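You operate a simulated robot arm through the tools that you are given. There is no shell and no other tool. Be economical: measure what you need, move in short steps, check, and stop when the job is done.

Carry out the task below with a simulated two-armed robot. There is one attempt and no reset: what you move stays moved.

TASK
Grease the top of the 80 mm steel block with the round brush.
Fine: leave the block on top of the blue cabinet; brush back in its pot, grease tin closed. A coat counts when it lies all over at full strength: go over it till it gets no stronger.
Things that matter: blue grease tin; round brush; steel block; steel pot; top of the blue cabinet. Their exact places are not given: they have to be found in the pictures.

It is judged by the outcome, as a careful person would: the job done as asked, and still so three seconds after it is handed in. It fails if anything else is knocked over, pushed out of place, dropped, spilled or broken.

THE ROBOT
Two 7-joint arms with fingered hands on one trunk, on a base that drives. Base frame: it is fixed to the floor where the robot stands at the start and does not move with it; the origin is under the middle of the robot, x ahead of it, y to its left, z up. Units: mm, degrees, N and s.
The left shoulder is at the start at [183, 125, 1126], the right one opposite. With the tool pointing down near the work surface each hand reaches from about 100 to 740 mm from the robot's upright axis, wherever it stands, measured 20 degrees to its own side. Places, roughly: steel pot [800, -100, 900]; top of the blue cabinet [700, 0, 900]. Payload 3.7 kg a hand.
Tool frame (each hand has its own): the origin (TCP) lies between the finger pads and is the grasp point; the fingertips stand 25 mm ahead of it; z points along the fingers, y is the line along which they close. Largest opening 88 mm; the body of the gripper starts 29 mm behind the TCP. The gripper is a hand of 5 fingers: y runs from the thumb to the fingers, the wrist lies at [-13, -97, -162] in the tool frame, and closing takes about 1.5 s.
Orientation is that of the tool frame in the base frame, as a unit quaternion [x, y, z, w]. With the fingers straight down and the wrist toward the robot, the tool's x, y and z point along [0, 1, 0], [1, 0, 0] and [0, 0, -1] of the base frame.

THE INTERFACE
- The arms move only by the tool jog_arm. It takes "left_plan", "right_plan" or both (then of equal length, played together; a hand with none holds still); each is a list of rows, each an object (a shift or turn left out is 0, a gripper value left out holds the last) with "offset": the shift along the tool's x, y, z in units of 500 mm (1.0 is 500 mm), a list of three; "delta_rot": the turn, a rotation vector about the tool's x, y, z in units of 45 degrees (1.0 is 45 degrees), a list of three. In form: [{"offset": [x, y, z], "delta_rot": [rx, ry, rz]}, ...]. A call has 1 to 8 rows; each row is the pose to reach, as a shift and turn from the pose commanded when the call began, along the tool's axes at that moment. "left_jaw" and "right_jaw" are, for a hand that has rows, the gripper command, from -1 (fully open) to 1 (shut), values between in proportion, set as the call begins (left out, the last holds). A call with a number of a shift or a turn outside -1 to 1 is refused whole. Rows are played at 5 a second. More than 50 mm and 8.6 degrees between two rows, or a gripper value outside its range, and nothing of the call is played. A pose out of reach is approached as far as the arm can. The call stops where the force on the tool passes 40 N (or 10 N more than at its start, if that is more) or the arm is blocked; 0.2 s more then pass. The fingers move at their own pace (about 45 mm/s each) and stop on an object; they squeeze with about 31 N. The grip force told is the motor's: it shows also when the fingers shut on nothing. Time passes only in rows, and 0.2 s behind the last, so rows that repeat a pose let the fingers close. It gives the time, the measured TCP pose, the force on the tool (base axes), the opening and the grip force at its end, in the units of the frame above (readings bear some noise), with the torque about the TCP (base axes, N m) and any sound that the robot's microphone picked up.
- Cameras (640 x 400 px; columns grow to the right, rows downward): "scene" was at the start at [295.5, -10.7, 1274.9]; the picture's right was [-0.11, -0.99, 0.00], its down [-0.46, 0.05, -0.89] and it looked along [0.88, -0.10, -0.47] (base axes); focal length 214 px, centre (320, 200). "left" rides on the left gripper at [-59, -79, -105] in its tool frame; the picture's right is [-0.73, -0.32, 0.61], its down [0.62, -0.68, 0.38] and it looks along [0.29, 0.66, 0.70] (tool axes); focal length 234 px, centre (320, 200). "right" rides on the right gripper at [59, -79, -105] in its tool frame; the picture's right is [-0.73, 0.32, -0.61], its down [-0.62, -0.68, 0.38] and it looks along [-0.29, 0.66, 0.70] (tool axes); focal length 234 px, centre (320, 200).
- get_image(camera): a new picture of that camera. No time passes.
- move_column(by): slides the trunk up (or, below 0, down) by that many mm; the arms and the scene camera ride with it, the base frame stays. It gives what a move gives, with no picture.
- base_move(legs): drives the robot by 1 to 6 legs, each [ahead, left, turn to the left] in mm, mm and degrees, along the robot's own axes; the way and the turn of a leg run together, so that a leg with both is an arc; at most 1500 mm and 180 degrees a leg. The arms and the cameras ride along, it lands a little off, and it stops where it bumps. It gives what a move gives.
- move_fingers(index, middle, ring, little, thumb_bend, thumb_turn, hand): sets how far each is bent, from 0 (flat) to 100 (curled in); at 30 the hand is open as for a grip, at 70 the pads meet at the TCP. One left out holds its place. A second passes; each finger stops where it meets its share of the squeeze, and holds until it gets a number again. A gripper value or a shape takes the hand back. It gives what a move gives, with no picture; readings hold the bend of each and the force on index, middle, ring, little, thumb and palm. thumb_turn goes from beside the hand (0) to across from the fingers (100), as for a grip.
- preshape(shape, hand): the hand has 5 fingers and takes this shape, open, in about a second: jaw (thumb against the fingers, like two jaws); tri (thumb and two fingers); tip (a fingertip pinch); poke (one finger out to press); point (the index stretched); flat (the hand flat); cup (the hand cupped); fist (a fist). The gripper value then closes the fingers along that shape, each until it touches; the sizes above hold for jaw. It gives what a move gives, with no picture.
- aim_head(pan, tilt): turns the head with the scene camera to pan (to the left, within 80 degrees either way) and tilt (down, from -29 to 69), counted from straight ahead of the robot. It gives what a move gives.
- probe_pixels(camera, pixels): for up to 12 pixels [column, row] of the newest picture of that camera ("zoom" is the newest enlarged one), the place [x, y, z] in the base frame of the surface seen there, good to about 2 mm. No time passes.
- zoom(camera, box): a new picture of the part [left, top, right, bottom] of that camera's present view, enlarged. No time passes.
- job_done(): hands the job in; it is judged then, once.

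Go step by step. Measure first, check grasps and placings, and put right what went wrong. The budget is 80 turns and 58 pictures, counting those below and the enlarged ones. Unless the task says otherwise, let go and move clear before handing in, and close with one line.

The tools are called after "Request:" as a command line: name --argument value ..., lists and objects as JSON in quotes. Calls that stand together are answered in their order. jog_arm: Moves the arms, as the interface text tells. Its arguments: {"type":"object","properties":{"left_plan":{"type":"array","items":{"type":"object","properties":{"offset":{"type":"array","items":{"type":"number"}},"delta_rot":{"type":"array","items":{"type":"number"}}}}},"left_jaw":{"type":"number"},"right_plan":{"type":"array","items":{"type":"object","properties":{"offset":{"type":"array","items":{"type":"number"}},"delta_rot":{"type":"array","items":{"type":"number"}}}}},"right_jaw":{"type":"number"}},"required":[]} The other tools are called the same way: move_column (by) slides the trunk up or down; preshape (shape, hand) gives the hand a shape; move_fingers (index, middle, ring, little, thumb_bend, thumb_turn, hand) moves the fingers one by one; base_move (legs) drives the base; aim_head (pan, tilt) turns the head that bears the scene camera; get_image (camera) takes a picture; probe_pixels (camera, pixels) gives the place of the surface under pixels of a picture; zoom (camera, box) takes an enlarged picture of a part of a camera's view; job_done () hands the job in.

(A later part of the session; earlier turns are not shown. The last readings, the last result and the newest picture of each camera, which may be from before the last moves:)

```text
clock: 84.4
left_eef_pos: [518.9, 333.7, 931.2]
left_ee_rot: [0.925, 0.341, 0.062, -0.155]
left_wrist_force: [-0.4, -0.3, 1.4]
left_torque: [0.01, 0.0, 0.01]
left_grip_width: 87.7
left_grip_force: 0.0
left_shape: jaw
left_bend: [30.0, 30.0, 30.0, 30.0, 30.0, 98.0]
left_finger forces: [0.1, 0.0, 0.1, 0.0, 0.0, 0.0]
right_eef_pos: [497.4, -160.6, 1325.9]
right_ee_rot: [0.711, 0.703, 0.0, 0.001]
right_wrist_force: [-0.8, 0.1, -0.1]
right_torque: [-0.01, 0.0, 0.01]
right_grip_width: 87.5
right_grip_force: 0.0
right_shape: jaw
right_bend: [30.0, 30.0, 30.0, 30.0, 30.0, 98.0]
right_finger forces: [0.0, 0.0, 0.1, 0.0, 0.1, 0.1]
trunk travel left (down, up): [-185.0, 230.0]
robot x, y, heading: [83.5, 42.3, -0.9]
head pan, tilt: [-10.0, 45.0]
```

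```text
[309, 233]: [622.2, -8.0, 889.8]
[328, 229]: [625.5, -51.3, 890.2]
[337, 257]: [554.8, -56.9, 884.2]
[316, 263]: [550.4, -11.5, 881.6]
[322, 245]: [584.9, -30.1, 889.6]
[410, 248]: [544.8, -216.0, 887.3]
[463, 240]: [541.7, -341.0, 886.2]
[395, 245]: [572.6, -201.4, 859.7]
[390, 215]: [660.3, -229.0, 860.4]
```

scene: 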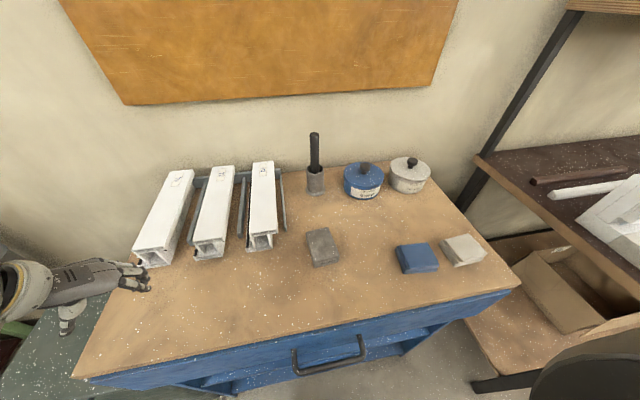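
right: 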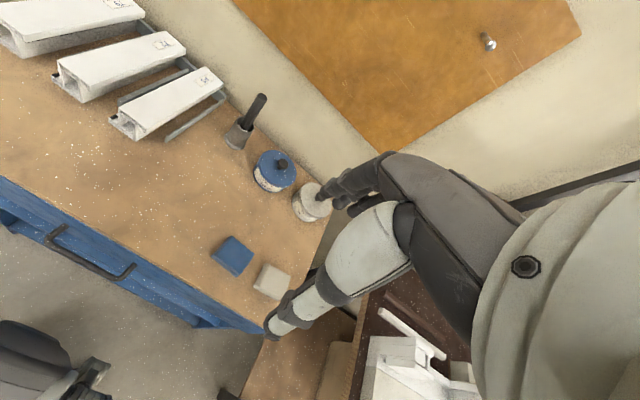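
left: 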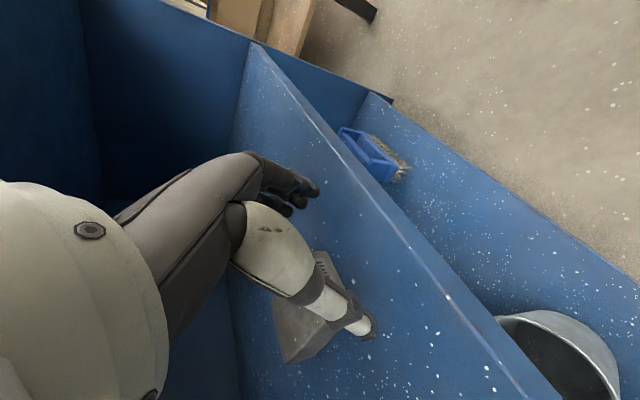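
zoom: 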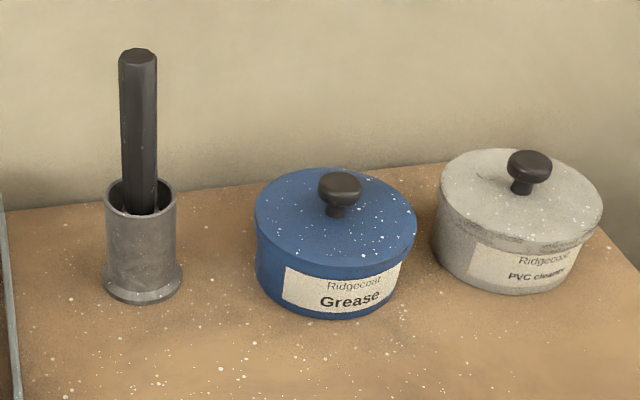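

Measured: brush axis ≈(800,-50), handle top z 1038; knob ≈(784,-187), top z 943, lid surface z 917. I'll raise the left hand out of the way and bring the right hand above the tin.

Request:
jog_arm --right_plan '[{"offset": [-0.005, 0.061, 0.056]}, {"offset": [-0.01, 0.122, 0.113]}, {"offset": [-0.014, 0.182, 0.169]}, {"offset": [-0.019, 0.243, 0.226]}, {"offset": [-0.024, 0.304, 0.282]}, {"offset": [-0.028, 0.364, 0.339]}, {"offset": [-0.033, 0.425, 0.395]}, {"offset": [-0.038, 0.486, 0.452]}]' --left_plan '[{"offset": [0, 0, -0.04]}, {"offset": [0, 0, -0.08]}, {"offset": [0, 0, -0.12]}, {"offset": [0, 0, -0.16]}, {"offset": [0, 0, -0.2]}, {"offset": [0, 0, -0.24]}, {"offset": [0, 0, -0.28]}, {"offset": [0, 0, -0.32]}]'

Request:
get_image --camera "scene"

```text
clock: 86.2
left_eef_pos: [520.0, 281.1, 1083.8]
left_ee_rot: [0.926, 0.341, 0.06, -0.154]
left_wrist_force: [0.6, -0.2, -0.4]
left_torque: [0.01, 0.05, -0.01]
left_grip_width: 87.5
left_grip_force: 0.0
left_shape: jaw
left_bend: [30.0, 30.0, 30.0, 30.0, 30.0, 98.0]
left_finger forces: [0.1, 0.0, 0.0, 0.1, 0.0, 0.0]
left hand out of reach, approached as far as the arm can: row 2, 3, 4, 5, 6, 7
right_eef_pos: [742.4, -181.3, 1097.1]
right_ee_rot: [0.711, 0.703, 0.0, -0.001]
right_wrist_force: [0.2, 0.5, 0.6]
right_torque: [0.0, 0.04, -0.01]
right_grip_width: 87.7
right_grip_force: 0.1
right_shape: jaw
right_bend: [30.0, 30.0, 30.0, 30.0, 30.0, 98.0]
right_finger forces: [0.1, 0.0, 0.1, 0.1, 0.0, 0.0]
trunk travel left (down, up): [-185.0, 230.0]
robot x, y, heading: [82.8, 42.0, -0.9]
head pan, tilt: [-10.0, 45.0]
```

```text
19 pictures are left
```

scene: 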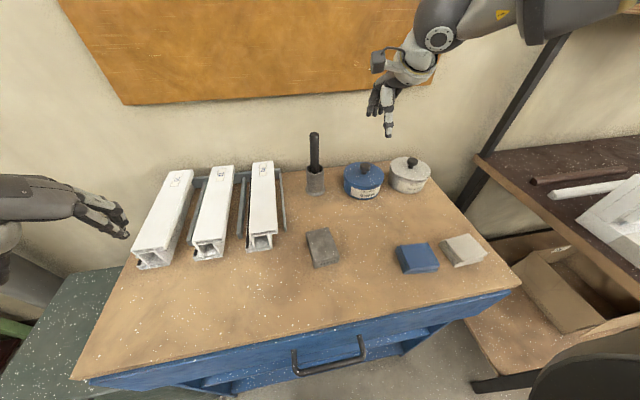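

The right hand is at (742,-181,1097), elbow high and clear. I'll move over the knob and descend to z 947 so the fingertips straddle it.

Request:
jog_arm --right_plan '[{"offset": [-0.005, 0.042, 0.05]}, {"offset": [-0.011, 0.084, 0.1]}, {"offset": [-0.011, 0.084, 0.16]}, {"offset": [-0.011, 0.084, 0.22]}, {"offset": [-0.011, 0.084, 0.27]}, {"offset": [-0.011, 0.084, 0.3]}, {"offset": [-0.011, 0.084, 0.3]}]'

Request:
zoom --camera "scene" --box '[280, 100, 460, 220]'

```text
clock: 87.8
left_eef_pos: [519.3, 282.9, 1083.7]
left_ee_rot: [0.926, 0.34, 0.06, -0.154]
left_wrist_force: [0.2, -0.4, 0.2]
left_torque: [0.03, -0.04, -0.01]
left_grip_width: 87.6
left_grip_force: 0.1
left_shape: jaw
left_bend: [30.0, 30.0, 30.0, 30.0, 30.0, 98.0]
left_finger forces: [0.1, 0.0, 0.0, 0.0, 0.0, 0.0]
right_eef_pos: [784.1, -187.7, 949.7]
right_ee_rot: [0.711, 0.703, 0.0, 0.0]
right_wrist_force: [0.0, -0.1, 0.2]
right_torque: [0.01, -0.02, 0.0]
right_grip_width: 88.0
right_grip_force: 0.0
right_shape: jaw
right_bend: [30.0, 30.0, 30.0, 30.0, 30.0, 98.0]
right_finger forces: [0.0, 0.1, 0.0, 0.0, 0.0, 0.0]
trunk travel left (down, up): [-185.0, 230.0]
robot x, y, heading: [83.0, 38.2, -0.6]
head pan, tilt: [-10.0, 45.0]
```

```text
3.33 times, centred on (370, 160) of scene
```

zoom: 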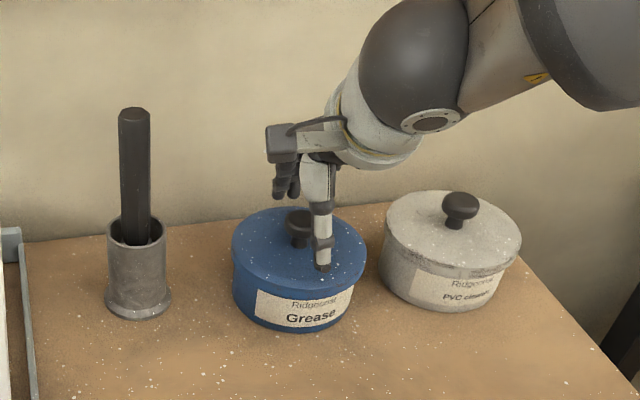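

The thumb (322,250 in zoom) appears a little right of the knob (300,225). I'll probe both.

Request:
probe_pixels --camera "zoom" --pixels '[[322, 245], [322, 265], [300, 218], [292, 225], [300, 235], [281, 190], [234, 240], [365, 240], [270, 255]]'

```text
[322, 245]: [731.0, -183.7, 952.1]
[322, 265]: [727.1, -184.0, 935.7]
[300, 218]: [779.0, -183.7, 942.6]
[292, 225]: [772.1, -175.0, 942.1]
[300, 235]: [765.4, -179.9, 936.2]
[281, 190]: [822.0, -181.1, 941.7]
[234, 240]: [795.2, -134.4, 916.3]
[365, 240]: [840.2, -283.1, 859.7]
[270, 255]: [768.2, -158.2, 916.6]
```

Thumb (y −184) and knob (y ≈ −184) are aligned. I'll lower 3 mm and close on the knob.

Request:
jog_arm --right_plan '[{"offset": [0, -0.004, 0.006]}, {"offset": [0, -0.004, 0.006]}, {"offset": [0, -0.004, 0.006]}, {"offset": [0, -0.004, 0.006]}, {"offset": [0, -0.004, 0.006]}, {"offset": [0, -0.004, 0.006]}, {"offset": [0, -0.004, 0.006]}, {"offset": [0, -0.004, 0.006]}]' --right_jaw 1

Request:
jog_arm --right_plan '[{"offset": [0, 0, -0.01]}, {"offset": [0, 0, -0.03]}, {"offset": [0, 0, -0.05]}]'

Request:
zoom --camera "scene" --box '[280, 100, 460, 220]'

```text
clock: 89.6
left_eef_pos: [519.9, 283.4, 1084.1]
left_ee_rot: [0.926, 0.34, 0.06, -0.155]
left_wrist_force: [0.4, 0.4, -0.7]
left_torque: [0.02, 0.0, -0.01]
left_grip_width: 87.8
left_grip_force: 0.0
left_shape: jaw
left_bend: [30.0, 30.0, 30.0, 30.0, 30.0, 98.0]
left_finger forces: [0.0, 0.0, 0.1, 0.0, 0.0, 0.1]
right_eef_pos: [780.0, -187.5, 947.9]
right_ee_rot: [0.711, 0.703, 0.0, -0.001]
right_wrist_force: [0.3, -0.3, -0.9]
right_torque: [-0.01, 0.0, 0.02]
right_grip_width: 18.3
right_grip_force: 31.0
right_shape: jaw
right_bend: [74.0, 72.0, 70.0, 70.0, 80.0, 100.0]
right_finger forces: [16.2, 5.4, 0.1, 0.0, 21.2, 0.0]
trunk travel left (down, up): [-185.0, 230.0]
robot x, y, heading: [85.6, 40.8, -0.9]
head pan, tilt: [-10.0, 45.0]
heard: snap
```

```text
clock: 90.4
left_eef_pos: [518.8, 281.8, 1083.3]
left_ee_rot: [0.925, 0.341, 0.06, -0.154]
left_wrist_force: [-1.4, 0.4, -0.1]
left_torque: [-0.01, -0.01, -0.01]
left_grip_width: 87.8
left_grip_force: 0.0
left_shape: jaw
left_bend: [30.0, 30.0, 30.0, 30.0, 30.0, 98.0]
left_finger forces: [0.0, 0.0, 0.0, 0.1, 0.1, 0.1]
right_eef_pos: [779.2, -186.8, 971.6]
right_ee_rot: [0.71, 0.704, 0.0, 0.0]
right_wrist_force: [0.5, -0.9, -0.4]
right_torque: [0.03, -0.05, 0.02]
right_grip_width: 18.1
right_grip_force: 31.3
right_shape: jaw
right_bend: [74.0, 72.0, 70.0, 70.0, 80.0, 100.0]
right_finger forces: [16.3, 5.3, 0.0, 0.1, 21.7, 0.1]
trunk travel left (down, up): [-185.0, 230.0]
robot x, y, heading: [86.3, 38.9, -0.9]
head pan, tilt: [-10.0, 45.0]
```

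```text
3.33 times, centred on (370, 160) of scene
```

zoom: 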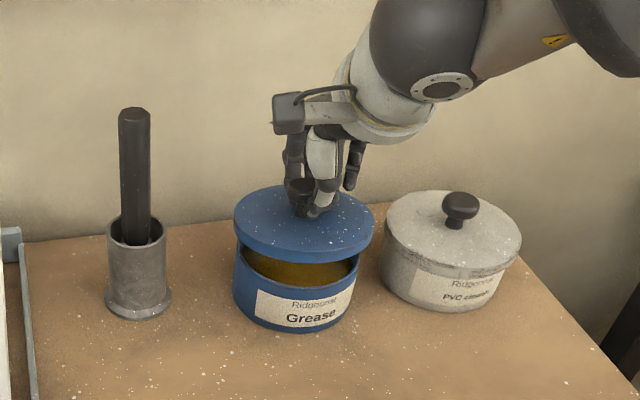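

The lid is off and level in the grip, grease visible in the tin. I'll carry it to a free spot at about (665,-265) and lower it near the top.

Request:
jog_arm --right_plan '[{"offset": [0, 0, -0.08]}, {"offset": [-0.053, -0.076, -0.08]}, {"offset": [-0.106, -0.152, -0.08]}, {"offset": [-0.158, -0.228, -0.08]}, {"offset": [-0.158, -0.228, -0.02]}, {"offset": [-0.158, -0.228, 0.05]}, {"offset": [-0.158, -0.228, 0.1]}, {"offset": [-0.158, -0.228, 0.12]}]'

Request:
zoom --camera "scene" --box '[280, 120, 490, 280]'

```text
clock: 92.2
left_eef_pos: [518.6, 282.1, 1083.7]
left_ee_rot: [0.926, 0.34, 0.06, -0.155]
left_wrist_force: [0.7, -0.6, 0.3]
left_torque: [-0.02, -0.01, 0.02]
left_grip_width: 87.6
left_grip_force: 0.2
left_shape: jaw
left_bend: [30.0, 30.0, 30.0, 30.0, 30.0, 98.0]
left_finger forces: [0.0, 0.1, 0.0, 0.1, 0.0, 0.1]
right_eef_pos: [665.9, -265.1, 910.9]
right_ee_rot: [0.711, 0.703, 0.0, -0.001]
right_wrist_force: [0.2, -0.5, -0.2]
right_torque: [0.02, 0.01, 0.01]
right_grip_width: 17.8
right_grip_force: 31.1
right_shape: jaw
right_bend: [74.0, 72.0, 70.0, 70.0, 80.0, 100.0]
right_finger forces: [16.7, 5.5, 0.0, 0.0, 23.4, 0.0]
trunk travel left (down, up): [-185.0, 230.0]
robot x, y, heading: [83.9, 41.1, -0.7]
head pan, tilt: [-10.0, 45.0]
```

```text
2.50 times, centred on (385, 200) of scene
```

zoom: 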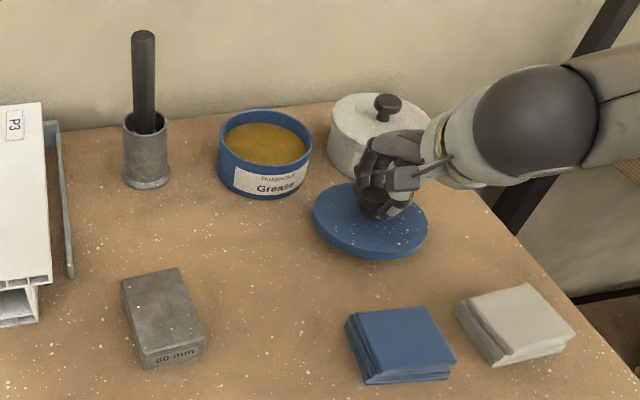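

The lid hovers just above the top, clear of the white tin and cloths. I'll lower in small steps and watch the force.

Request:
jog_arm --right_plan '[{"offset": [0, 0, 0.006]}, {"offset": [0, 0, 0.012]}, {"offset": [0, 0, 0.016]}, {"offset": [0, 0, 0.016]}]'

Request:
probe_pixels --camera "zoom" --pixels '[[335, 195], [410, 235], [350, 240], [335, 225], [265, 145], [235, 150], [263, 172], [292, 160], [228, 135], [265, 128], [305, 150], [265, 112]]'

```text
clock: 93.2
left_eef_pos: [518.7, 283.2, 1084.6]
left_ee_rot: [0.926, 0.341, 0.06, -0.154]
left_wrist_force: [0.1, 0.8, -0.3]
left_torque: [-0.01, 0.0, 0.01]
left_grip_width: 87.8
left_grip_force: 0.1
left_shape: jaw
left_bend: [30.0, 30.0, 30.0, 30.0, 30.0, 98.0]
left_finger forces: [0.1, 0.0, 0.0, 0.0, 0.0, 0.0]
right_eef_pos: [665.4, -264.9, 904.7]
right_ee_rot: [0.711, 0.703, 0.001, -0.001]
right_wrist_force: [-0.5, 0.7, 0.2]
right_torque: [0.0, -0.02, 0.0]
right_grip_width: 18.1
right_grip_force: 31.0
right_shape: jaw
right_bend: [74.0, 72.0, 70.0, 70.0, 80.0, 100.0]
right_finger forces: [16.7, 5.3, 0.0, 0.0, 23.6, 0.1]
trunk travel left (down, up): [-185.0, 230.0]
robot x, y, heading: [88.4, 40.9, -0.5]
head pan, tilt: [-10.0, 45.0]
```

```text
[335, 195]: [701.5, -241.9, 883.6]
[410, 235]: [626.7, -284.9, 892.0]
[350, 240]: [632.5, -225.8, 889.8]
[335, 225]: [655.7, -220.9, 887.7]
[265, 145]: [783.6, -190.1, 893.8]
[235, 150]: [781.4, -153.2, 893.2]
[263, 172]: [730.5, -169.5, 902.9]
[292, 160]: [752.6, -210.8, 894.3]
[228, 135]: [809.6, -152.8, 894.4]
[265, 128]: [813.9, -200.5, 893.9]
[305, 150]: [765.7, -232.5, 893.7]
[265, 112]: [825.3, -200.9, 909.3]
```

The lid's top is at 877–886 now (slightly tilted), so ~7–10 mm remain. I'll keep lowering slowly.

Request:
jog_arm --right_plan '[{"offset": [0, 0, 0.006]}, {"offset": [0, 0, 0.01]}, {"offset": [0, 0, 0.014]}, {"offset": [0, 0, 0.014]}]'

```text
clock: 94.2
left_eef_pos: [518.2, 282.6, 1084.2]
left_ee_rot: [0.926, 0.34, 0.061, -0.154]
left_wrist_force: [0.3, 0.3, -0.7]
left_torque: [-0.01, 0.01, -0.03]
left_grip_width: 87.7
left_grip_force: 0.1
left_shape: jaw
left_bend: [30.0, 30.0, 30.0, 30.0, 30.0, 98.0]
left_finger forces: [0.1, 0.0, 0.0, 0.0, 0.0, 0.0]
right_eef_pos: [665.6, -264.8, 898.1]
right_ee_rot: [0.711, 0.703, 0.001, 0.001]
right_wrist_force: [-2.4, -1.0, 11.4]
right_torque: [0.1, -0.53, -0.04]
right_grip_width: 18.3
right_grip_force: 31.0
right_shape: jaw
right_bend: [75.0, 72.0, 70.0, 70.0, 80.0, 100.0]
right_finger forces: [25.8, 4.4, 0.0, 0.0, 30.1, 0.0]
trunk travel left (down, up): [-185.0, 230.0]
robot x, y, heading: [88.6, 39.8, -0.4]
head pan, tilt: [-10.0, 45.0]
```

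Contact at 11 N; I'll release the knob, rise to z 1090 and look.

Request:
jog_arm --right_plan '[{"offset": [0, 0, 0]}, {"offset": [0, 0, 0]}, {"offset": [0, 0, 0]}, {"offset": [0, 0, 0]}, {"offset": [0, 0, 0]}, {"offset": [0, 0, 0]}, {"offset": [0, 0, 0]}]' --right_jaw -1

Request:
jog_arm --right_plan '[{"offset": [0, 0, -0.09]}, {"offset": [0, 0, -0.18]}, {"offset": [0, 0, -0.28]}, {"offset": [0, 0, -0.384]}, {"offset": [0.086, 0.053, -0.384]}, {"offset": [0.172, 0.106, -0.384]}, {"offset": [0.258, 0.16, -0.384]}, {"offset": [0.34, 0.212, -0.384]}]'

Request:
get_image --camera "scene"

```text
clock: 95.8
left_eef_pos: [517.9, 282.4, 1084.4]
left_ee_rot: [0.925, 0.341, 0.06, -0.154]
left_wrist_force: [0.3, -0.4, -0.2]
left_torque: [0.01, 0.02, 0.02]
left_grip_width: 87.7
left_grip_force: 0.1
left_shape: jaw
left_bend: [30.0, 30.0, 30.0, 30.0, 30.0, 98.0]
left_finger forces: [0.0, 0.0, 0.1, 0.1, 0.1, 0.0]
right_eef_pos: [665.0, -264.6, 897.6]
right_ee_rot: [0.711, 0.703, 0.001, -0.001]
right_wrist_force: [-3.6, 0.4, 7.4]
right_torque: [-0.07, -0.25, -0.03]
right_grip_width: 84.5
right_grip_force: 0.1
right_shape: jaw
right_bend: [30.0, 32.0, 30.0, 30.0, 30.0, 98.0]
right_finger forces: [0.1, 7.2, 0.1, 0.1, 0.0, 0.0]
trunk travel left (down, up): [-185.0, 230.0]
robot x, y, heading: [85.3, 38.3, -0.9]
head pan, tilt: [-10.0, 45.0]
```

```text
refused: row 4 steps farther than a row can; nothing moved
```

```text
15 pictures are left
```

scene: 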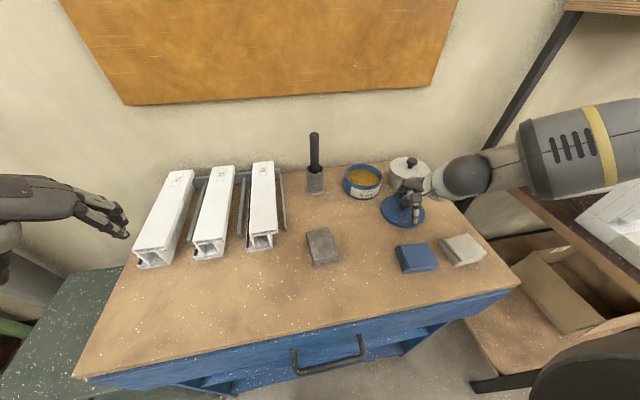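

The middle fingertip still touches something with 7 N (likely the lid surface, z≈872). I'll rise straight up and then move toward the brush.

Request:
jog_arm --right_plan '[{"offset": [0, 0, -0.04]}, {"offset": [0, 0, -0.12]}, {"offset": [0, 0, -0.21]}, {"offset": [0, 0, -0.3]}, {"offset": [0, 0, -0.384]}]'

Request:
jog_arm --right_plan '[{"offset": [0.07, 0.044, 0]}, {"offset": [0.14, 0.088, 0]}, {"offset": [0.21, 0.132, 0]}, {"offset": [0.28, 0.177, 0]}, {"offset": [0.35, 0.221, 0]}, {"offset": [0.432, 0.271, 0]}]'

Request:
get_image --camera "scene"

```text
clock: 97.0
left_eef_pos: [519.2, 281.5, 1083.5]
left_ee_rot: [0.926, 0.341, 0.061, -0.154]
left_wrist_force: [-0.9, -0.3, 0.3]
left_torque: [-0.01, -0.03, 0.04]
left_grip_width: 87.8
left_grip_force: 0.0
left_shape: jaw
left_bend: [30.0, 30.0, 30.0, 30.0, 30.0, 98.0]
left_finger forces: [0.1, 0.0, 0.0, 0.0, 0.0, 0.1]
right_eef_pos: [664.6, -267.6, 1088.8]
right_ee_rot: [0.71, 0.704, 0.0, 0.0]
right_wrist_force: [-0.1, 0.5, 0.8]
right_torque: [-0.02, 0.0, 0.01]
right_grip_width: 87.7
right_grip_force: 0.0
right_shape: jaw
right_bend: [30.0, 30.0, 30.0, 30.0, 30.0, 98.0]
right_finger forces: [0.0, 0.0, 0.0, 0.1, 0.0, 0.0]
trunk travel left (down, up): [-185.0, 230.0]
robot x, y, heading: [85.4, 39.7, -0.8]
head pan, tilt: [-10.0, 45.0]
```

```text
clock: 98.4
left_eef_pos: [520.9, 281.9, 1082.2]
left_ee_rot: [0.925, 0.341, 0.059, -0.156]
left_wrist_force: [1.0, -0.5, 0.3]
left_torque: [0.01, 0.01, -0.03]
left_grip_width: 87.6
left_grip_force: 0.1
left_shape: jaw
left_bend: [30.0, 30.0, 30.0, 30.0, 30.0, 98.0]
left_finger forces: [0.1, 0.0, 0.0, 0.0, 0.1, 0.0]
right_eef_pos: [799.2, -60.8, 1085.9]
right_ee_rot: [0.712, 0.702, 0.0, -0.001]
right_wrist_force: [0.2, 0.0, -0.2]
right_torque: [0.03, 0.0, 0.03]
right_grip_width: 87.9
right_grip_force: 0.1
right_shape: jaw
right_bend: [30.0, 30.0, 30.0, 30.0, 30.0, 98.0]
right_finger forces: [0.1, 0.1, 0.0, 0.1, 0.0, 0.0]
right hand out of reach, approached as far as the arm can: row 6
trunk travel left (down, up): [-185.0, 230.0]
robot x, y, heading: [87.6, 40.6, -0.9]
head pan, tilt: [-10.0, 45.0]
```

```text
14 pictures are left
```

scene: 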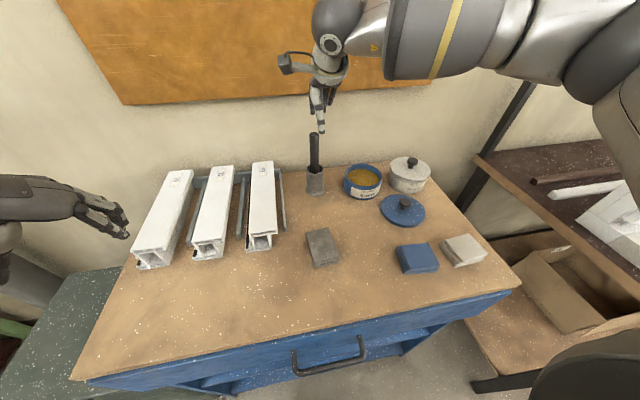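

The lid lies flat at (403,208) and nothing moved. The arm is at its inboard limit (y −61 instead of −50), so I'll shift the base 60 mm left and 15 mm ahead.

Request:
base_move --legs '[[15, 60, 0]]'

Request:
jog_arm --right_plan '[{"offset": [0, 0, 0]}]'

```text
clock: 99.6
left_eef_pos: [533.8, 342.4, 1083.6]
left_ee_rot: [0.925, 0.341, 0.06, -0.154]
left_wrist_force: [-0.1, 0.2, 0.3]
left_torque: [0.01, 0.02, -0.04]
left_grip_width: 87.7
left_grip_force: 0.0
left_shape: jaw
left_bend: [30.0, 30.0, 30.0, 30.0, 30.0, 98.0]
left_finger forces: [0.0, 0.0, 0.0, 0.0, 0.0, 0.1]
right_eef_pos: [813.1, -0.3, 1088.9]
right_ee_rot: [0.711, 0.703, 0.0, 0.0]
right_wrist_force: [-0.1, -0.2, 0.3]
right_torque: [-0.01, 0.02, 0.01]
right_grip_width: 88.0
right_grip_force: 0.1
right_shape: jaw
right_bend: [30.0, 30.0, 30.0, 30.0, 30.0, 98.0]
right_finger forces: [0.0, 0.0, 0.0, 0.0, 0.0, 0.0]
trunk travel left (down, up): [-185.0, 230.0]
robot x, y, heading: [100.2, 96.7, -0.7]
head pan, tilt: [-10.0, 45.0]
```

```text
clock: 100.0
left_eef_pos: [532.9, 341.7, 1082.8]
left_ee_rot: [0.925, 0.341, 0.06, -0.154]
left_wrist_force: [0.9, 0.7, 1.1]
left_torque: [0.0, 0.05, -0.03]
left_grip_width: 87.8
left_grip_force: 0.0
left_shape: jaw
left_bend: [30.0, 30.0, 30.0, 30.0, 30.0, 98.0]
left_finger forces: [0.0, 0.0, 0.0, 0.0, 0.0, 0.0]
right_eef_pos: [813.6, 0.3, 1090.4]
right_ee_rot: [0.711, 0.703, 0.001, -0.001]
right_wrist_force: [-0.5, 0.8, 0.2]
right_torque: [-0.04, 0.01, -0.02]
right_grip_width: 88.0
right_grip_force: 0.1
right_shape: jaw
right_bend: [30.0, 30.0, 30.0, 30.0, 30.0, 98.0]
right_finger forces: [0.0, 0.0, 0.0, 0.0, 0.1, 0.0]
trunk travel left (down, up): [-185.0, 230.0]
robot x, y, heading: [102.7, 99.5, -0.6]
head pan, tilt: [-10.0, 45.0]
```

I'll move over the brush axis (800,-50) and check the pose before descending.

Request:
jog_arm --right_plan '[{"offset": [-0.05, -0.013, 0]}, {"offset": [-0.1, -0.027, 0]}, {"offset": [-0.1, -0.027, 0]}]'

Request:
zoom --camera "scene" --box '[220, 80, 400, 200]'

Request:
probe_pixels --camera "zoom" --pixels '[[292, 208], [292, 225], [296, 260], [280, 235], [305, 235], [300, 310], [292, 200], [330, 120]]'

```text
clock: 100.8
left_eef_pos: [534.1, 342.3, 1083.1]
left_ee_rot: [0.925, 0.341, 0.061, -0.154]
left_wrist_force: [-0.7, 0.7, -0.6]
left_torque: [-0.01, 0.02, -0.03]
left_grip_width: 87.5
left_grip_force: 0.1
left_shape: jaw
left_bend: [30.0, 30.0, 30.0, 30.0, 30.0, 98.0]
left_finger forces: [0.1, 0.0, 0.1, 0.1, 0.0, 0.0]
right_eef_pos: [799.3, -49.2, 1088.9]
right_ee_rot: [0.711, 0.703, -0.001, -0.001]
right_wrist_force: [-0.5, 0.0, -0.1]
right_torque: [0.01, -0.01, 0.04]
right_grip_width: 87.6
right_grip_force: 0.0
right_shape: jaw
right_bend: [30.0, 30.0, 30.0, 30.0, 30.0, 98.0]
right_finger forces: [0.0, 0.0, 0.1, 0.0, 0.0, 0.0]
trunk travel left (down, up): [-185.0, 230.0]
robot x, y, heading: [100.4, 97.7, -0.6]
head pan, tilt: [-10.0, 45.0]
```

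```text
3.33 times, centred on (310, 140) of scene
```

zoom: 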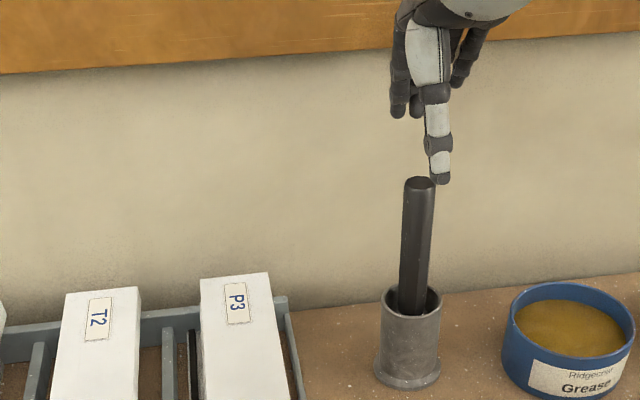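

```text
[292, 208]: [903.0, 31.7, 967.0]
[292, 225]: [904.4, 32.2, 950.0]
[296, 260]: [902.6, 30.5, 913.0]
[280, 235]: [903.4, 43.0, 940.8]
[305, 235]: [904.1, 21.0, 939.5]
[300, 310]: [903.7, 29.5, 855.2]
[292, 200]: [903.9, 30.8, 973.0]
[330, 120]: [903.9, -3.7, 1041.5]
```

Handle is at (418,185)–(412,300) in the zoom, thumb tip at (440,175). I'll probe those.

Request:
probe_pixels --camera "zoom" --pixels '[[418, 183], [418, 192], [417, 215], [414, 260], [411, 295], [402, 240], [430, 240], [440, 175], [438, 120]]'

```text
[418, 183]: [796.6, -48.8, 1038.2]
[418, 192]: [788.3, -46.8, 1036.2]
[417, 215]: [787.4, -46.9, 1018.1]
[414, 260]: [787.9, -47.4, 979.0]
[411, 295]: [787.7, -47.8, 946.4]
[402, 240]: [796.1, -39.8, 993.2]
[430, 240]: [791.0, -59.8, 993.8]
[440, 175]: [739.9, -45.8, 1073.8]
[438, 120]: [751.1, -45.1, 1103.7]
```

Handle axis ≈(800,-49), exactly under the TCP. I'll descend to z≈1013 and close.

Request:
jog_arm --right_plan '[{"offset": [0, 0, 0.05]}, {"offset": [0, 0, 0.1]}, {"offset": [0, 0, 0.152]}, {"offset": [0, 0, 0.152]}]'

Request:
jog_arm --right_plan '[{"offset": [0, 0, 0]}, {"offset": [0, 0, 0]}, {"offset": [0, 0, 0]}, {"offset": [0, 0, 0]}, {"offset": [0, 0, 0]}, {"offset": [0, 0, 0]}, {"offset": [0, 0, 0]}, {"offset": [0, 0, 0]}]' --right_jaw 1

```text
clock: 101.8
left_eef_pos: [533.2, 342.1, 1084.0]
left_ee_rot: [0.925, 0.341, 0.06, -0.154]
left_wrist_force: [0.1, -0.5, 0.6]
left_torque: [-0.04, 0.0, 0.01]
left_grip_width: 87.8
left_grip_force: 0.1
left_shape: jaw
left_bend: [30.0, 30.0, 30.0, 30.0, 30.0, 98.0]
left_finger forces: [0.0, 0.0, 0.1, 0.0, 0.0, 0.1]
right_eef_pos: [798.6, -47.4, 1013.8]
right_ee_rot: [0.711, 0.704, 0.0, -0.001]
right_wrist_force: [0.6, 0.0, -0.3]
right_torque: [-0.01, 0.03, -0.02]
right_grip_width: 87.5
right_grip_force: 0.0
right_shape: jaw
right_bend: [30.0, 30.0, 30.0, 30.0, 30.0, 98.0]
right_finger forces: [0.1, 0.0, 0.1, 0.0, 0.0, 0.1]
trunk travel left (down, up): [-185.0, 230.0]
robot x, y, heading: [102.0, 102.3, -0.6]
head pan, tilt: [-10.0, 45.0]
```

```text
clock: 103.6
left_eef_pos: [535.2, 342.0, 1085.0]
left_ee_rot: [0.925, 0.341, 0.061, -0.155]
left_wrist_force: [0.0, -0.2, -0.7]
left_torque: [0.0, -0.01, -0.01]
left_grip_width: 87.6
left_grip_force: 0.1
left_shape: jaw
left_bend: [30.0, 30.0, 30.0, 30.0, 30.0, 98.0]
left_finger forces: [0.0, 0.0, 0.0, 0.0, 0.1, 0.0]
right_eef_pos: [798.5, -48.0, 1013.1]
right_ee_rot: [0.711, 0.704, 0.0, -0.001]
right_wrist_force: [0.6, 0.3, -1.2]
right_torque: [0.0, -0.02, -0.01]
right_grip_width: 15.8
right_grip_force: 31.4
right_shape: jaw
right_bend: [73.0, 58.0, 68.0, 68.0, 76.0, 100.0]
right_finger forces: [14.8, 11.5, 0.0, 0.0, 26.2, 0.1]
trunk travel left (down, up): [-185.0, 230.0]
robot x, y, heading: [100.2, 103.9, -0.6]
head pan, tilt: [-10.0, 45.0]
```

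Gripped by index, middle and thumb. I'll lift 110 mm and look at the brush tip.

Request:
jog_arm --right_plan '[{"offset": [0, 0, -0.05]}, {"offset": [0, 0, -0.11]}, {"offset": [0, 0, -0.17]}, {"offset": [0, 0, -0.22]}, {"offset": [0, 0, -0.22]}]'

Request:
zoom --camera "scene" --box '[240, 80, 420, 200]'

```text
clock: 104.8
left_eef_pos: [535.4, 341.8, 1083.4]
left_ee_rot: [0.925, 0.341, 0.059, -0.154]
left_wrist_force: [-0.5, -0.2, 0.7]
left_torque: [0.01, 0.0, 0.0]
left_grip_width: 87.8
left_grip_force: 0.1
left_shape: jaw
left_bend: [30.0, 30.0, 30.0, 30.0, 30.0, 98.0]
left_finger forces: [0.0, 0.0, 0.1, 0.0, 0.1, 0.0]
right_eef_pos: [800.5, -50.6, 1122.4]
right_ee_rot: [0.711, 0.704, -0.001, -0.001]
right_wrist_force: [-0.2, -0.1, 0.7]
right_torque: [0.02, 0.01, 0.04]
right_grip_width: 15.7
right_grip_force: 31.1
right_shape: jaw
right_bend: [73.0, 58.0, 68.0, 68.0, 76.0, 100.0]
right_finger forces: [15.1, 11.7, 0.0, 0.0, 26.2, 0.1]
trunk travel left (down, up): [-185.0, 230.0]
robot x, y, heading: [101.3, 100.7, -0.5]
head pan, tilt: [-10.0, 45.0]
```

```text
3.33 times, centred on (330, 140) of scene
```

zoom: 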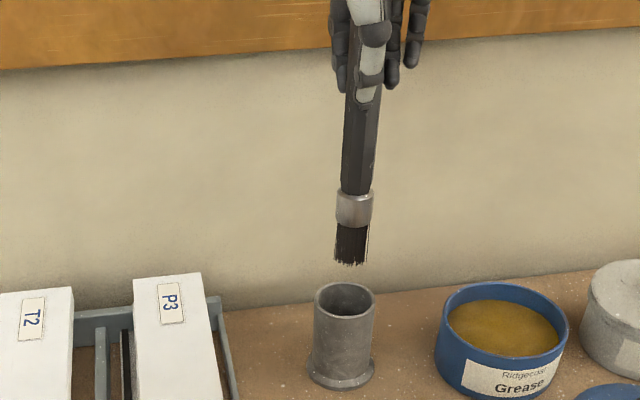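

Request:
probe_pixels --camera "zoom" --pixels '[[350, 262], [350, 250], [340, 250], [362, 250], [355, 210], [357, 160], [504, 335], [475, 335], [530, 330], [504, 318], [452, 320], [560, 330]]'

```text
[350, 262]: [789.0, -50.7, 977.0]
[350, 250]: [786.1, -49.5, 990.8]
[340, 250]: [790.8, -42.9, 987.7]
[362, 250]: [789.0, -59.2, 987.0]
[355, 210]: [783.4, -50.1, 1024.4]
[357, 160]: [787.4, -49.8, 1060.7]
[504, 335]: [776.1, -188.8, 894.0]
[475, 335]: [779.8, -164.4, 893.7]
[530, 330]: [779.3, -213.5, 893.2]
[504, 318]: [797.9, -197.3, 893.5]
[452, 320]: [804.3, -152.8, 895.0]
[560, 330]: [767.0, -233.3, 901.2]
```

The bristle tip is at z≈975 (147 mm below the TCP); grease surface is z 894 about (785,-190). I'll move over the tin, dip ~8 mm, swirl, and rise.

Request:
jog_arm --right_plan '[{"offset": [-0.09, -0.01, 0]}, {"offset": [-0.18, -0.02, 0]}, {"offset": [-0.28, -0.03, 0]}, {"offset": [-0.28, -0.03, 0.06]}, {"offset": [-0.28, -0.03, 0.12]}, {"offset": [-0.28, -0.03, 0.172]}, {"offset": [-0.28, -0.03, 0.174]}]'

Request:
jog_arm --right_plan '[{"offset": [0.03, 0, 0]}, {"offset": [0, 0.03, 0]}, {"offset": [-0.03, 0, 0]}, {"offset": [0, -0.03, 0]}, {"offset": [0, 0, 0]}, {"offset": [0, 0, -0.08]}, {"offset": [0, 0, -0.16]}, {"offset": [0, 0, -0.18]}]'

Request:
zoom --camera "scene" --box '[280, 100, 460, 220]'

```text
refused: row 3 steps farther than a row can; nothing moved
```

```text
clock: 106.6
left_eef_pos: [534.7, 341.2, 1083.7]
left_ee_rot: [0.925, 0.342, 0.059, -0.154]
left_wrist_force: [-0.9, -0.2, -0.3]
left_torque: [-0.01, -0.04, 0.03]
left_grip_width: 87.9
left_grip_force: 0.0
left_shape: jaw
left_bend: [30.0, 30.0, 30.0, 30.0, 30.0, 98.0]
left_finger forces: [0.0, 0.0, 0.0, 0.0, 0.1, 0.0]
right_eef_pos: [800.3, -49.9, 1213.9]
right_ee_rot: [0.71, 0.704, -0.001, 0.0]
right_wrist_force: [0.3, 0.3, -0.4]
right_torque: [0.0, -0.01, 0.02]
right_grip_width: 15.8
right_grip_force: 30.8
right_shape: jaw
right_bend: [73.0, 58.0, 68.0, 68.0, 76.0, 100.0]
right_finger forces: [15.2, 11.9, 0.0, 0.0, 26.0, 0.0]
trunk travel left (down, up): [-185.0, 230.0]
robot x, y, heading: [97.5, 100.0, -0.8]
head pan, tilt: [-10.0, 45.0]
```

```text
3.33 times, centred on (370, 160) of scene
```

zoom: 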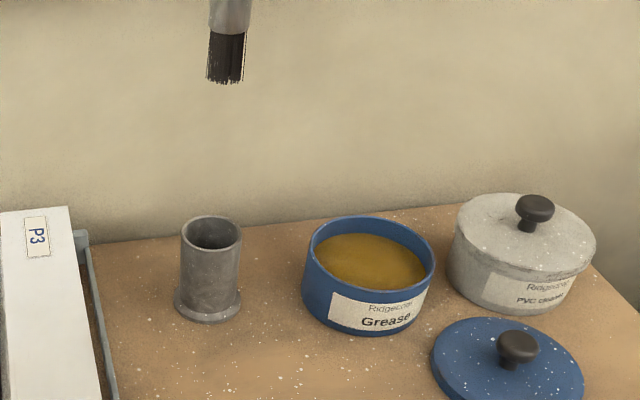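

The first call was refused (step too long), so the swirl ran harmlessly in the air; TCP now z 1214. I'll redo it: over the tin, then down to TCP z≈1034.

Request:
jog_arm --right_plan '[{"offset": [-0.07, -0.01, 0.03]}, {"offset": [-0.14, -0.02, 0.07]}, {"offset": [-0.21, -0.025, 0.11]}, {"offset": [-0.28, -0.03, 0.15]}, {"offset": [-0.28, -0.03, 0.23]}, {"offset": [-0.28, -0.03, 0.3]}, {"offset": [-0.28, -0.03, 0.345]}, {"offset": [-0.28, -0.03, 0.36]}]'

```text
clock: 108.4
left_eef_pos: [532.1, 342.3, 1085.6]
left_ee_rot: [0.925, 0.341, 0.061, -0.153]
left_wrist_force: [0.3, 0.8, -1.2]
left_torque: [0.03, -0.03, 0.02]
left_grip_width: 87.8
left_grip_force: 0.1
left_shape: jaw
left_bend: [30.0, 30.0, 30.0, 30.0, 30.0, 98.0]
left_finger forces: [0.0, 0.1, 0.0, 0.0, 0.0, 0.0]
right_eef_pos: [782.2, -188.5, 1039.4]
right_ee_rot: [0.71, 0.704, 0.005, 0.003]
right_wrist_force: [-1.0, 0.3, 17.3]
right_torque: [-0.02, -0.05, -0.01]
right_grip_width: 16.7
right_grip_force: 30.6
right_shape: jaw
right_bend: [73.0, 57.0, 68.0, 68.0, 77.0, 100.0]
right_finger forces: [16.2, 13.3, 0.0, 0.1, 27.4, 0.0]
trunk travel left (down, up): [-185.0, 230.0]
robot x, y, heading: [101.0, 98.6, -0.8]
head pan, tilt: [-10.0, 45.0]
```

The brush presses on the grease with 17 N; I'll ease up 3 mm, swirl a little and lift out to check for grease on it.

Request:
jog_arm --right_plan '[{"offset": [0, 0, -0.005]}, {"offset": [0.02, 0, -0.005]}, {"offset": [0, 0.02, -0.005]}, {"offset": [-0.02, 0, -0.005]}, {"offset": [0, -0.02, -0.005]}, {"offset": [0, 0, -0.005]}, {"offset": [0, 0, -0.08]}, {"offset": [0, 0, -0.15]}]'

Request:
zoom --camera "scene" --box '[300, 120, 420, 200]'

Request:
probe_pixels --camera "zoom" --pixels '[[320, 150], [320, 130], [320, 170], [320, 180], [320, 190], [320, 200], [335, 150], [335, 170], [335, 190], [350, 150], [350, 170], [350, 190]]'

```text
clock: 110.2
left_eef_pos: [533.5, 341.3, 1084.2]
left_ee_rot: [0.925, 0.341, 0.06, -0.154]
left_wrist_force: [0.3, -1.1, -0.2]
left_torque: [0.01, 0.04, 0.0]
left_grip_width: 87.6
left_grip_force: 0.0
left_shape: jaw
left_bend: [30.0, 30.0, 30.0, 30.0, 30.0, 98.0]
left_finger forces: [0.1, 0.0, 0.1, 0.0, 0.1, 0.0]
right_eef_pos: [781.8, -188.6, 1107.2]
right_ee_rot: [0.711, 0.703, -0.001, -0.002]
right_wrist_force: [-0.8, 0.3, -0.4]
right_torque: [0.04, 0.0, -0.03]
right_grip_width: 16.6
right_grip_force: 31.4
right_shape: jaw
right_bend: [73.0, 56.0, 68.0, 68.0, 78.0, 100.0]
right_finger forces: [15.1, 11.6, 0.1, 0.0, 23.6, 0.1]
trunk travel left (down, up): [-185.0, 230.0]
robot x, y, heading: [103.0, 99.0, -0.7]
head pan, tilt: [-10.0, 45.0]
```

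```text
5.00 times, centred on (360, 160) of scene
```

zoom: 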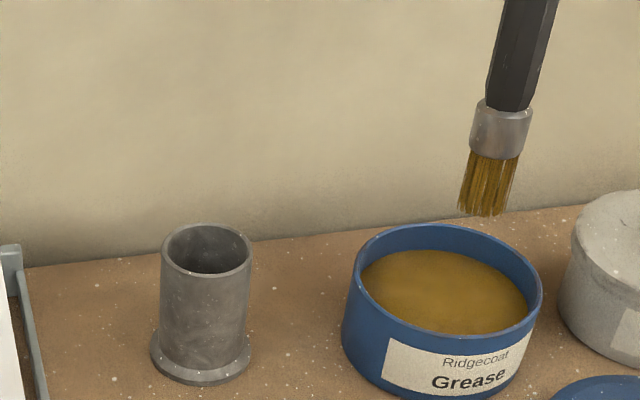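

```text
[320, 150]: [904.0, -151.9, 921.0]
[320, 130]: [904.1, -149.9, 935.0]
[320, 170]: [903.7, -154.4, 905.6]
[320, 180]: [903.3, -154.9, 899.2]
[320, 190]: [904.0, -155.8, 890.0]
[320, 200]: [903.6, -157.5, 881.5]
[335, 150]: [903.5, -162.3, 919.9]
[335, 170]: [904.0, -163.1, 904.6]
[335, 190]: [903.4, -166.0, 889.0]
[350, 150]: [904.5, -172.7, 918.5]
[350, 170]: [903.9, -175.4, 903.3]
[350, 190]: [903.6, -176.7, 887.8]
```

The bristles carry grease. The brush leans slightly, so I'll probe where its tip is relative to the TCP.

Request:
probe_pixels --camera "zoom" --pixels '[[480, 212], [483, 205], [470, 205], [495, 208], [488, 180], [500, 130], [515, 70], [522, 20]]'

```text
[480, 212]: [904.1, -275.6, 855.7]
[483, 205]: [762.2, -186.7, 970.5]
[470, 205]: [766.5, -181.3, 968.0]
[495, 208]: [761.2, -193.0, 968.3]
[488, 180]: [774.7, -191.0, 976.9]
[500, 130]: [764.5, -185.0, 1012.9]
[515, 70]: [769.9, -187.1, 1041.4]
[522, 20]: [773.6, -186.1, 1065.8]
```

Tip is offset about (−8, 0, −141) from the TCP. Block top is z 890 spanning x≈551–631, y≈−59..0. I'll carry the brush above the block's front-right corner and down to just above contact.

Request:
jog_arm --right_plan '[{"offset": [0.044, -0.073, 0]}, {"offset": [0.088, -0.146, 0]}, {"offset": [0.132, -0.22, 0]}, {"offset": [0.175, -0.293, 0]}, {"offset": [0.219, -0.366, 0]}, {"offset": [0.263, -0.439, 0]}, {"offset": [0.263, -0.439, 0.07]}, {"offset": [0.263, -0.439, 0.14]}]'

Request:
jog_arm --right_plan '[{"offset": [0, 0, 0.006]}, {"offset": [0, 0, 0.012]}, {"offset": [0, 0, 0.014]}]'

```text
clock: 112.0
left_eef_pos: [535.1, 341.4, 1083.0]
left_ee_rot: [0.926, 0.34, 0.059, -0.154]
left_wrist_force: [0.8, 0.7, -0.1]
left_torque: [0.0, 0.01, 0.01]
left_grip_width: 87.9
left_grip_force: 0.1
left_shape: jaw
left_bend: [30.0, 30.0, 30.0, 30.0, 30.0, 98.0]
left_finger forces: [0.0, 0.1, 0.1, 0.0, 0.0, 0.1]
right_eef_pos: [598.2, -50.5, 1045.9]
right_ee_rot: [0.711, 0.703, -0.001, -0.001]
right_wrist_force: [-0.2, 0.4, -0.8]
right_torque: [0.01, 0.04, -0.03]
right_grip_width: 16.3
right_grip_force: 31.0
right_shape: jaw
right_bend: [73.0, 56.0, 68.0, 68.0, 78.0, 100.0]
right_finger forces: [14.8, 12.2, 0.0, 0.0, 23.4, 0.0]
right hand out of reach, approached as far as the arm can: row 6, 7, 8
trunk travel left (down, up): [-185.0, 230.0]
robot x, y, heading: [99.7, 99.0, -0.6]
head pan, tilt: [-10.0, 45.0]
```

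```text
clock: 112.8
left_eef_pos: [534.9, 342.0, 1082.7]
left_ee_rot: [0.925, 0.341, 0.061, -0.155]
left_wrist_force: [-0.5, -0.2, -0.5]
left_torque: [0.01, -0.04, -0.01]
left_grip_width: 87.7
left_grip_force: 0.1
left_shape: jaw
left_bend: [30.0, 30.0, 30.0, 30.0, 30.0, 98.0]
left_finger forces: [0.1, 0.0, 0.0, 0.1, 0.0, 0.0]
right_eef_pos: [600.0, -51.0, 1038.2]
right_ee_rot: [0.711, 0.703, 0.0, -0.001]
right_wrist_force: [0.3, 0.4, -1.4]
right_torque: [-0.01, 0.0, -0.01]
right_grip_width: 16.3
right_grip_force: 31.0
right_shape: jaw
right_bend: [73.0, 56.0, 68.0, 68.0, 78.0, 100.0]
right_finger forces: [14.8, 12.4, 0.1, 0.1, 23.4, 0.0]
trunk travel left (down, up): [-185.0, 230.0]
robot x, y, heading: [103.2, 102.2, -0.7]
head pan, tilt: [-10.0, 45.0]
```

The arm is folded too close to reach x 564. I'll raise the brush a bit and back the base 70 mm.

Request:
jog_arm --right_plan '[{"offset": [0, 0, -0.04]}, {"offset": [0, 0, -0.08]}]'

Request:
base_move --legs '[[-80, 0, 0]]'

Request:
jog_arm --right_plan '[{"offset": [0, 0, 0]}, {"offset": [0, 0, 0]}]'

```text
clock: 113.4
left_eef_pos: [534.6, 342.1, 1083.8]
left_ee_rot: [0.925, 0.342, 0.06, -0.154]
left_wrist_force: [-0.5, 0.6, -0.1]
left_torque: [0.0, 0.05, -0.02]
left_grip_width: 87.9
left_grip_force: 0.0
left_shape: jaw
left_bend: [30.0, 30.0, 30.0, 30.0, 30.0, 98.0]
left_finger forces: [0.1, 0.0, 0.0, 0.1, 0.0, 0.1]
right_eef_pos: [597.6, -50.5, 1078.3]
right_ee_rot: [0.711, 0.704, 0.0, -0.001]
right_wrist_force: [0.6, 0.8, -0.9]
right_torque: [-0.02, -0.03, 0.01]
right_grip_width: 16.2
right_grip_force: 30.7
right_shape: jaw
right_bend: [73.0, 56.0, 68.0, 68.0, 78.0, 100.0]
right_finger forces: [14.6, 12.4, 0.1, 0.0, 23.4, 0.0]
trunk travel left (down, up): [-185.0, 230.0]
robot x, y, heading: [97.3, 99.9, -0.7]
head pan, tilt: [-10.0, 45.0]
```

```text
clock: 114.5
left_eef_pos: [455.7, 342.2, 1084.8]
left_ee_rot: [0.925, 0.341, 0.061, -0.155]
left_wrist_force: [-0.4, 0.1, -0.3]
left_torque: [0.0, -0.02, 0.0]
left_grip_width: 87.7
left_grip_force: 0.0
left_shape: jaw
left_bend: [30.0, 30.0, 30.0, 30.0, 30.0, 98.0]
left_finger forces: [0.0, 0.0, 0.1, 0.1, 0.0, 0.0]
right_eef_pos: [519.4, -51.0, 1077.4]
right_ee_rot: [0.711, 0.703, 0.0, -0.001]
right_wrist_force: [0.0, 1.0, 0.0]
right_torque: [0.0, 0.02, -0.02]
right_grip_width: 16.5
right_grip_force: 30.7
right_shape: jaw
right_bend: [73.0, 56.0, 68.0, 68.0, 78.0, 100.0]
right_finger forces: [14.7, 12.3, 0.0, 0.0, 23.4, 0.1]
trunk travel left (down, up): [-185.0, 230.0]
robot x, y, heading: [23.8, 101.3, -0.4]
head pan, tilt: [-10.0, 45.0]
```

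```text
clock: 115.1
left_eef_pos: [456.2, 342.3, 1083.8]
left_ee_rot: [0.926, 0.34, 0.06, -0.155]
left_wrist_force: [-0.5, -0.4, 0.1]
left_torque: [0.01, -0.01, 0.0]
left_grip_width: 87.4
left_grip_force: 0.1
left_shape: jaw
left_bend: [30.0, 30.0, 30.0, 30.0, 30.0, 98.0]
left_finger forces: [0.0, 0.1, 0.0, 0.0, 0.1, 0.0]
right_eef_pos: [519.0, -49.8, 1077.5]
right_ee_rot: [0.711, 0.704, 0.001, 0.0]
right_wrist_force: [0.1, -0.1, -0.9]
right_torque: [0.02, 0.05, 0.02]
right_grip_width: 16.6
right_grip_force: 31.5
right_shape: jaw
right_bend: [73.0, 56.0, 68.0, 68.0, 78.0, 100.0]
right_finger forces: [14.7, 12.4, 0.0, 0.0, 23.4, 0.0]
trunk travel left (down, up): [-185.0, 230.0]
robot x, y, heading: [19.5, 99.4, -0.5]
head pan, tilt: [-10.0, 45.0]
```

Now I'll move to TCP (566,-54) and lower toward contact.

Request:
jog_arm --right_plan '[{"offset": [-0.003, 0.05, 0.02]}, {"offset": [-0.007, 0.094, 0.05]}, {"offset": [-0.007, 0.094, 0.08]}, {"offset": [-0.007, 0.094, 0.086]}]'

Request:
jog_arm --right_plan '[{"offset": [0, 0, 0.004]}, {"offset": [0, 0, 0.008]}, {"offset": [0, 0, 0.01]}]'

Request:
zoom --camera "scene" --box '[260, 180, 410, 280]'

```text
clock: 116.1
left_eef_pos: [453.5, 342.6, 1085.4]
left_ee_rot: [0.925, 0.34, 0.061, -0.154]
left_wrist_force: [0.1, 0.2, 0.1]
left_torque: [0.05, -0.01, 0.0]
left_grip_width: 87.9
left_grip_force: 0.1
left_shape: jaw
left_bend: [30.0, 30.0, 30.0, 30.0, 30.0, 98.0]
left_finger forces: [0.0, 0.1, 0.0, 0.0, 0.1, 0.1]
right_eef_pos: [565.3, -53.7, 1035.1]
right_ee_rot: [0.71, 0.704, 0.001, 0.001]
right_wrist_force: [-0.2, 0.1, 8.3]
right_torque: [-0.05, -0.04, 0.04]
right_grip_width: 16.5
right_grip_force: 30.8
right_shape: jaw
right_bend: [73.0, 56.0, 68.0, 68.0, 78.0, 100.0]
right_finger forces: [15.3, 12.9, 0.1, 0.1, 24.8, 0.0]
trunk travel left (down, up): [-185.0, 230.0]
robot x, y, heading: [24.2, 97.3, -0.7]
head pan, tilt: [-10.0, 45.0]
```

```text
clock: 116.9
left_eef_pos: [452.7, 343.8, 1084.9]
left_ee_rot: [0.925, 0.341, 0.061, -0.153]
left_wrist_force: [0.9, -0.2, -0.1]
left_torque: [-0.04, 0.0, 0.0]
left_grip_width: 87.9
left_grip_force: 0.1
left_shape: jaw
left_bend: [30.0, 30.0, 30.0, 30.0, 30.0, 98.0]
left_finger forces: [0.1, 0.1, 0.1, 0.0, 0.0, 0.0]
right_eef_pos: [566.3, -51.1, 1033.0]
right_ee_rot: [0.711, 0.703, 0.005, 0.003]
right_wrist_force: [0.5, 0.9, 35.7]
right_torque: [-0.06, -0.21, -0.02]
right_grip_width: 18.8
right_grip_force: 31.3
right_shape: jaw
right_bend: [73.0, 55.0, 68.0, 68.0, 79.0, 100.0]
right_finger forces: [18.1, 15.2, 0.1, 0.0, 31.6, 0.1]
trunk travel left (down, up): [-185.0, 230.0]
robot x, y, heading: [22.2, 98.9, -0.9]
head pan, tilt: [-10.0, 45.0]
```

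```text
4.00 times, centred on (335, 230) of scene
```

zoom: 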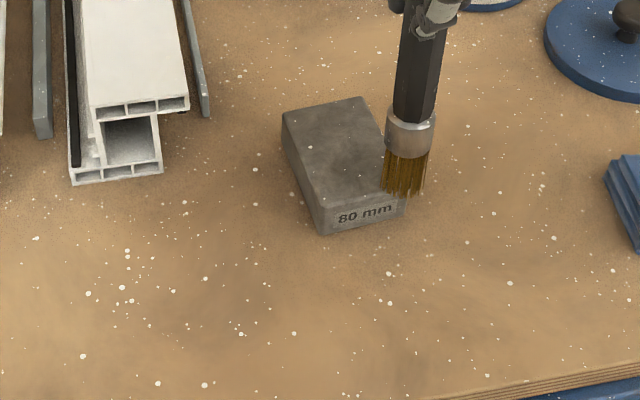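

Contact with the block's top came at TCP z≈1035 (8 N; 36 N now is too hard). I'll ease to light contact, and probe tip and edges.

Request:
jog_arm --right_plan '[{"offset": [0, 0, -0.006]}, {"offset": [0, 0, -0.011]}]'

Request:
probe_pixels --camera "zoom" --pixels '[[405, 180], [386, 180], [425, 178], [286, 118], [360, 100], [320, 205], [375, 193], [380, 140], [340, 150], [350, 222], [366, 100], [303, 160]]'

```text
clock: 117.5
left_eef_pos: [454.4, 342.8, 1083.7]
left_ee_rot: [0.926, 0.341, 0.061, -0.153]
left_wrist_force: [0.4, -1.1, -0.5]
left_torque: [0.0, 0.02, 0.03]
left_grip_width: 87.9
left_grip_force: 0.0
left_shape: jaw
left_bend: [30.0, 30.0, 30.0, 30.0, 30.0, 98.0]
left_finger forces: [0.0, 0.0, 0.1, 0.0, 0.1, 0.0]
right_eef_pos: [565.3, -52.7, 1033.8]
right_ee_rot: [0.711, 0.703, -0.001, 0.0]
right_wrist_force: [0.8, 1.1, 22.6]
right_torque: [-0.04, -0.17, 0.01]
right_grip_width: 18.5
right_grip_force: 31.0
right_shape: jaw
right_bend: [73.0, 55.0, 68.0, 68.0, 79.0, 100.0]
right_finger forces: [17.2, 14.8, 0.1, 0.1, 28.6, 0.1]
trunk travel left (down, up): [-185.0, 230.0]
robot x, y, heading: [24.3, 99.4, -0.8]
head pan, tilt: [-10.0, 45.0]
```

```text
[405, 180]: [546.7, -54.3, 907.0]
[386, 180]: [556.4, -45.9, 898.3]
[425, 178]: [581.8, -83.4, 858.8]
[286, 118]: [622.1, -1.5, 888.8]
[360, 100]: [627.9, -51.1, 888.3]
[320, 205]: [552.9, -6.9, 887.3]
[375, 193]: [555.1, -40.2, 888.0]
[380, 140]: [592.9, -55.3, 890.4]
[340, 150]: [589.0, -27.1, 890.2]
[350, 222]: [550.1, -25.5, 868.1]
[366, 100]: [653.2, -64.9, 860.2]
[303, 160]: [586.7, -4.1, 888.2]
```

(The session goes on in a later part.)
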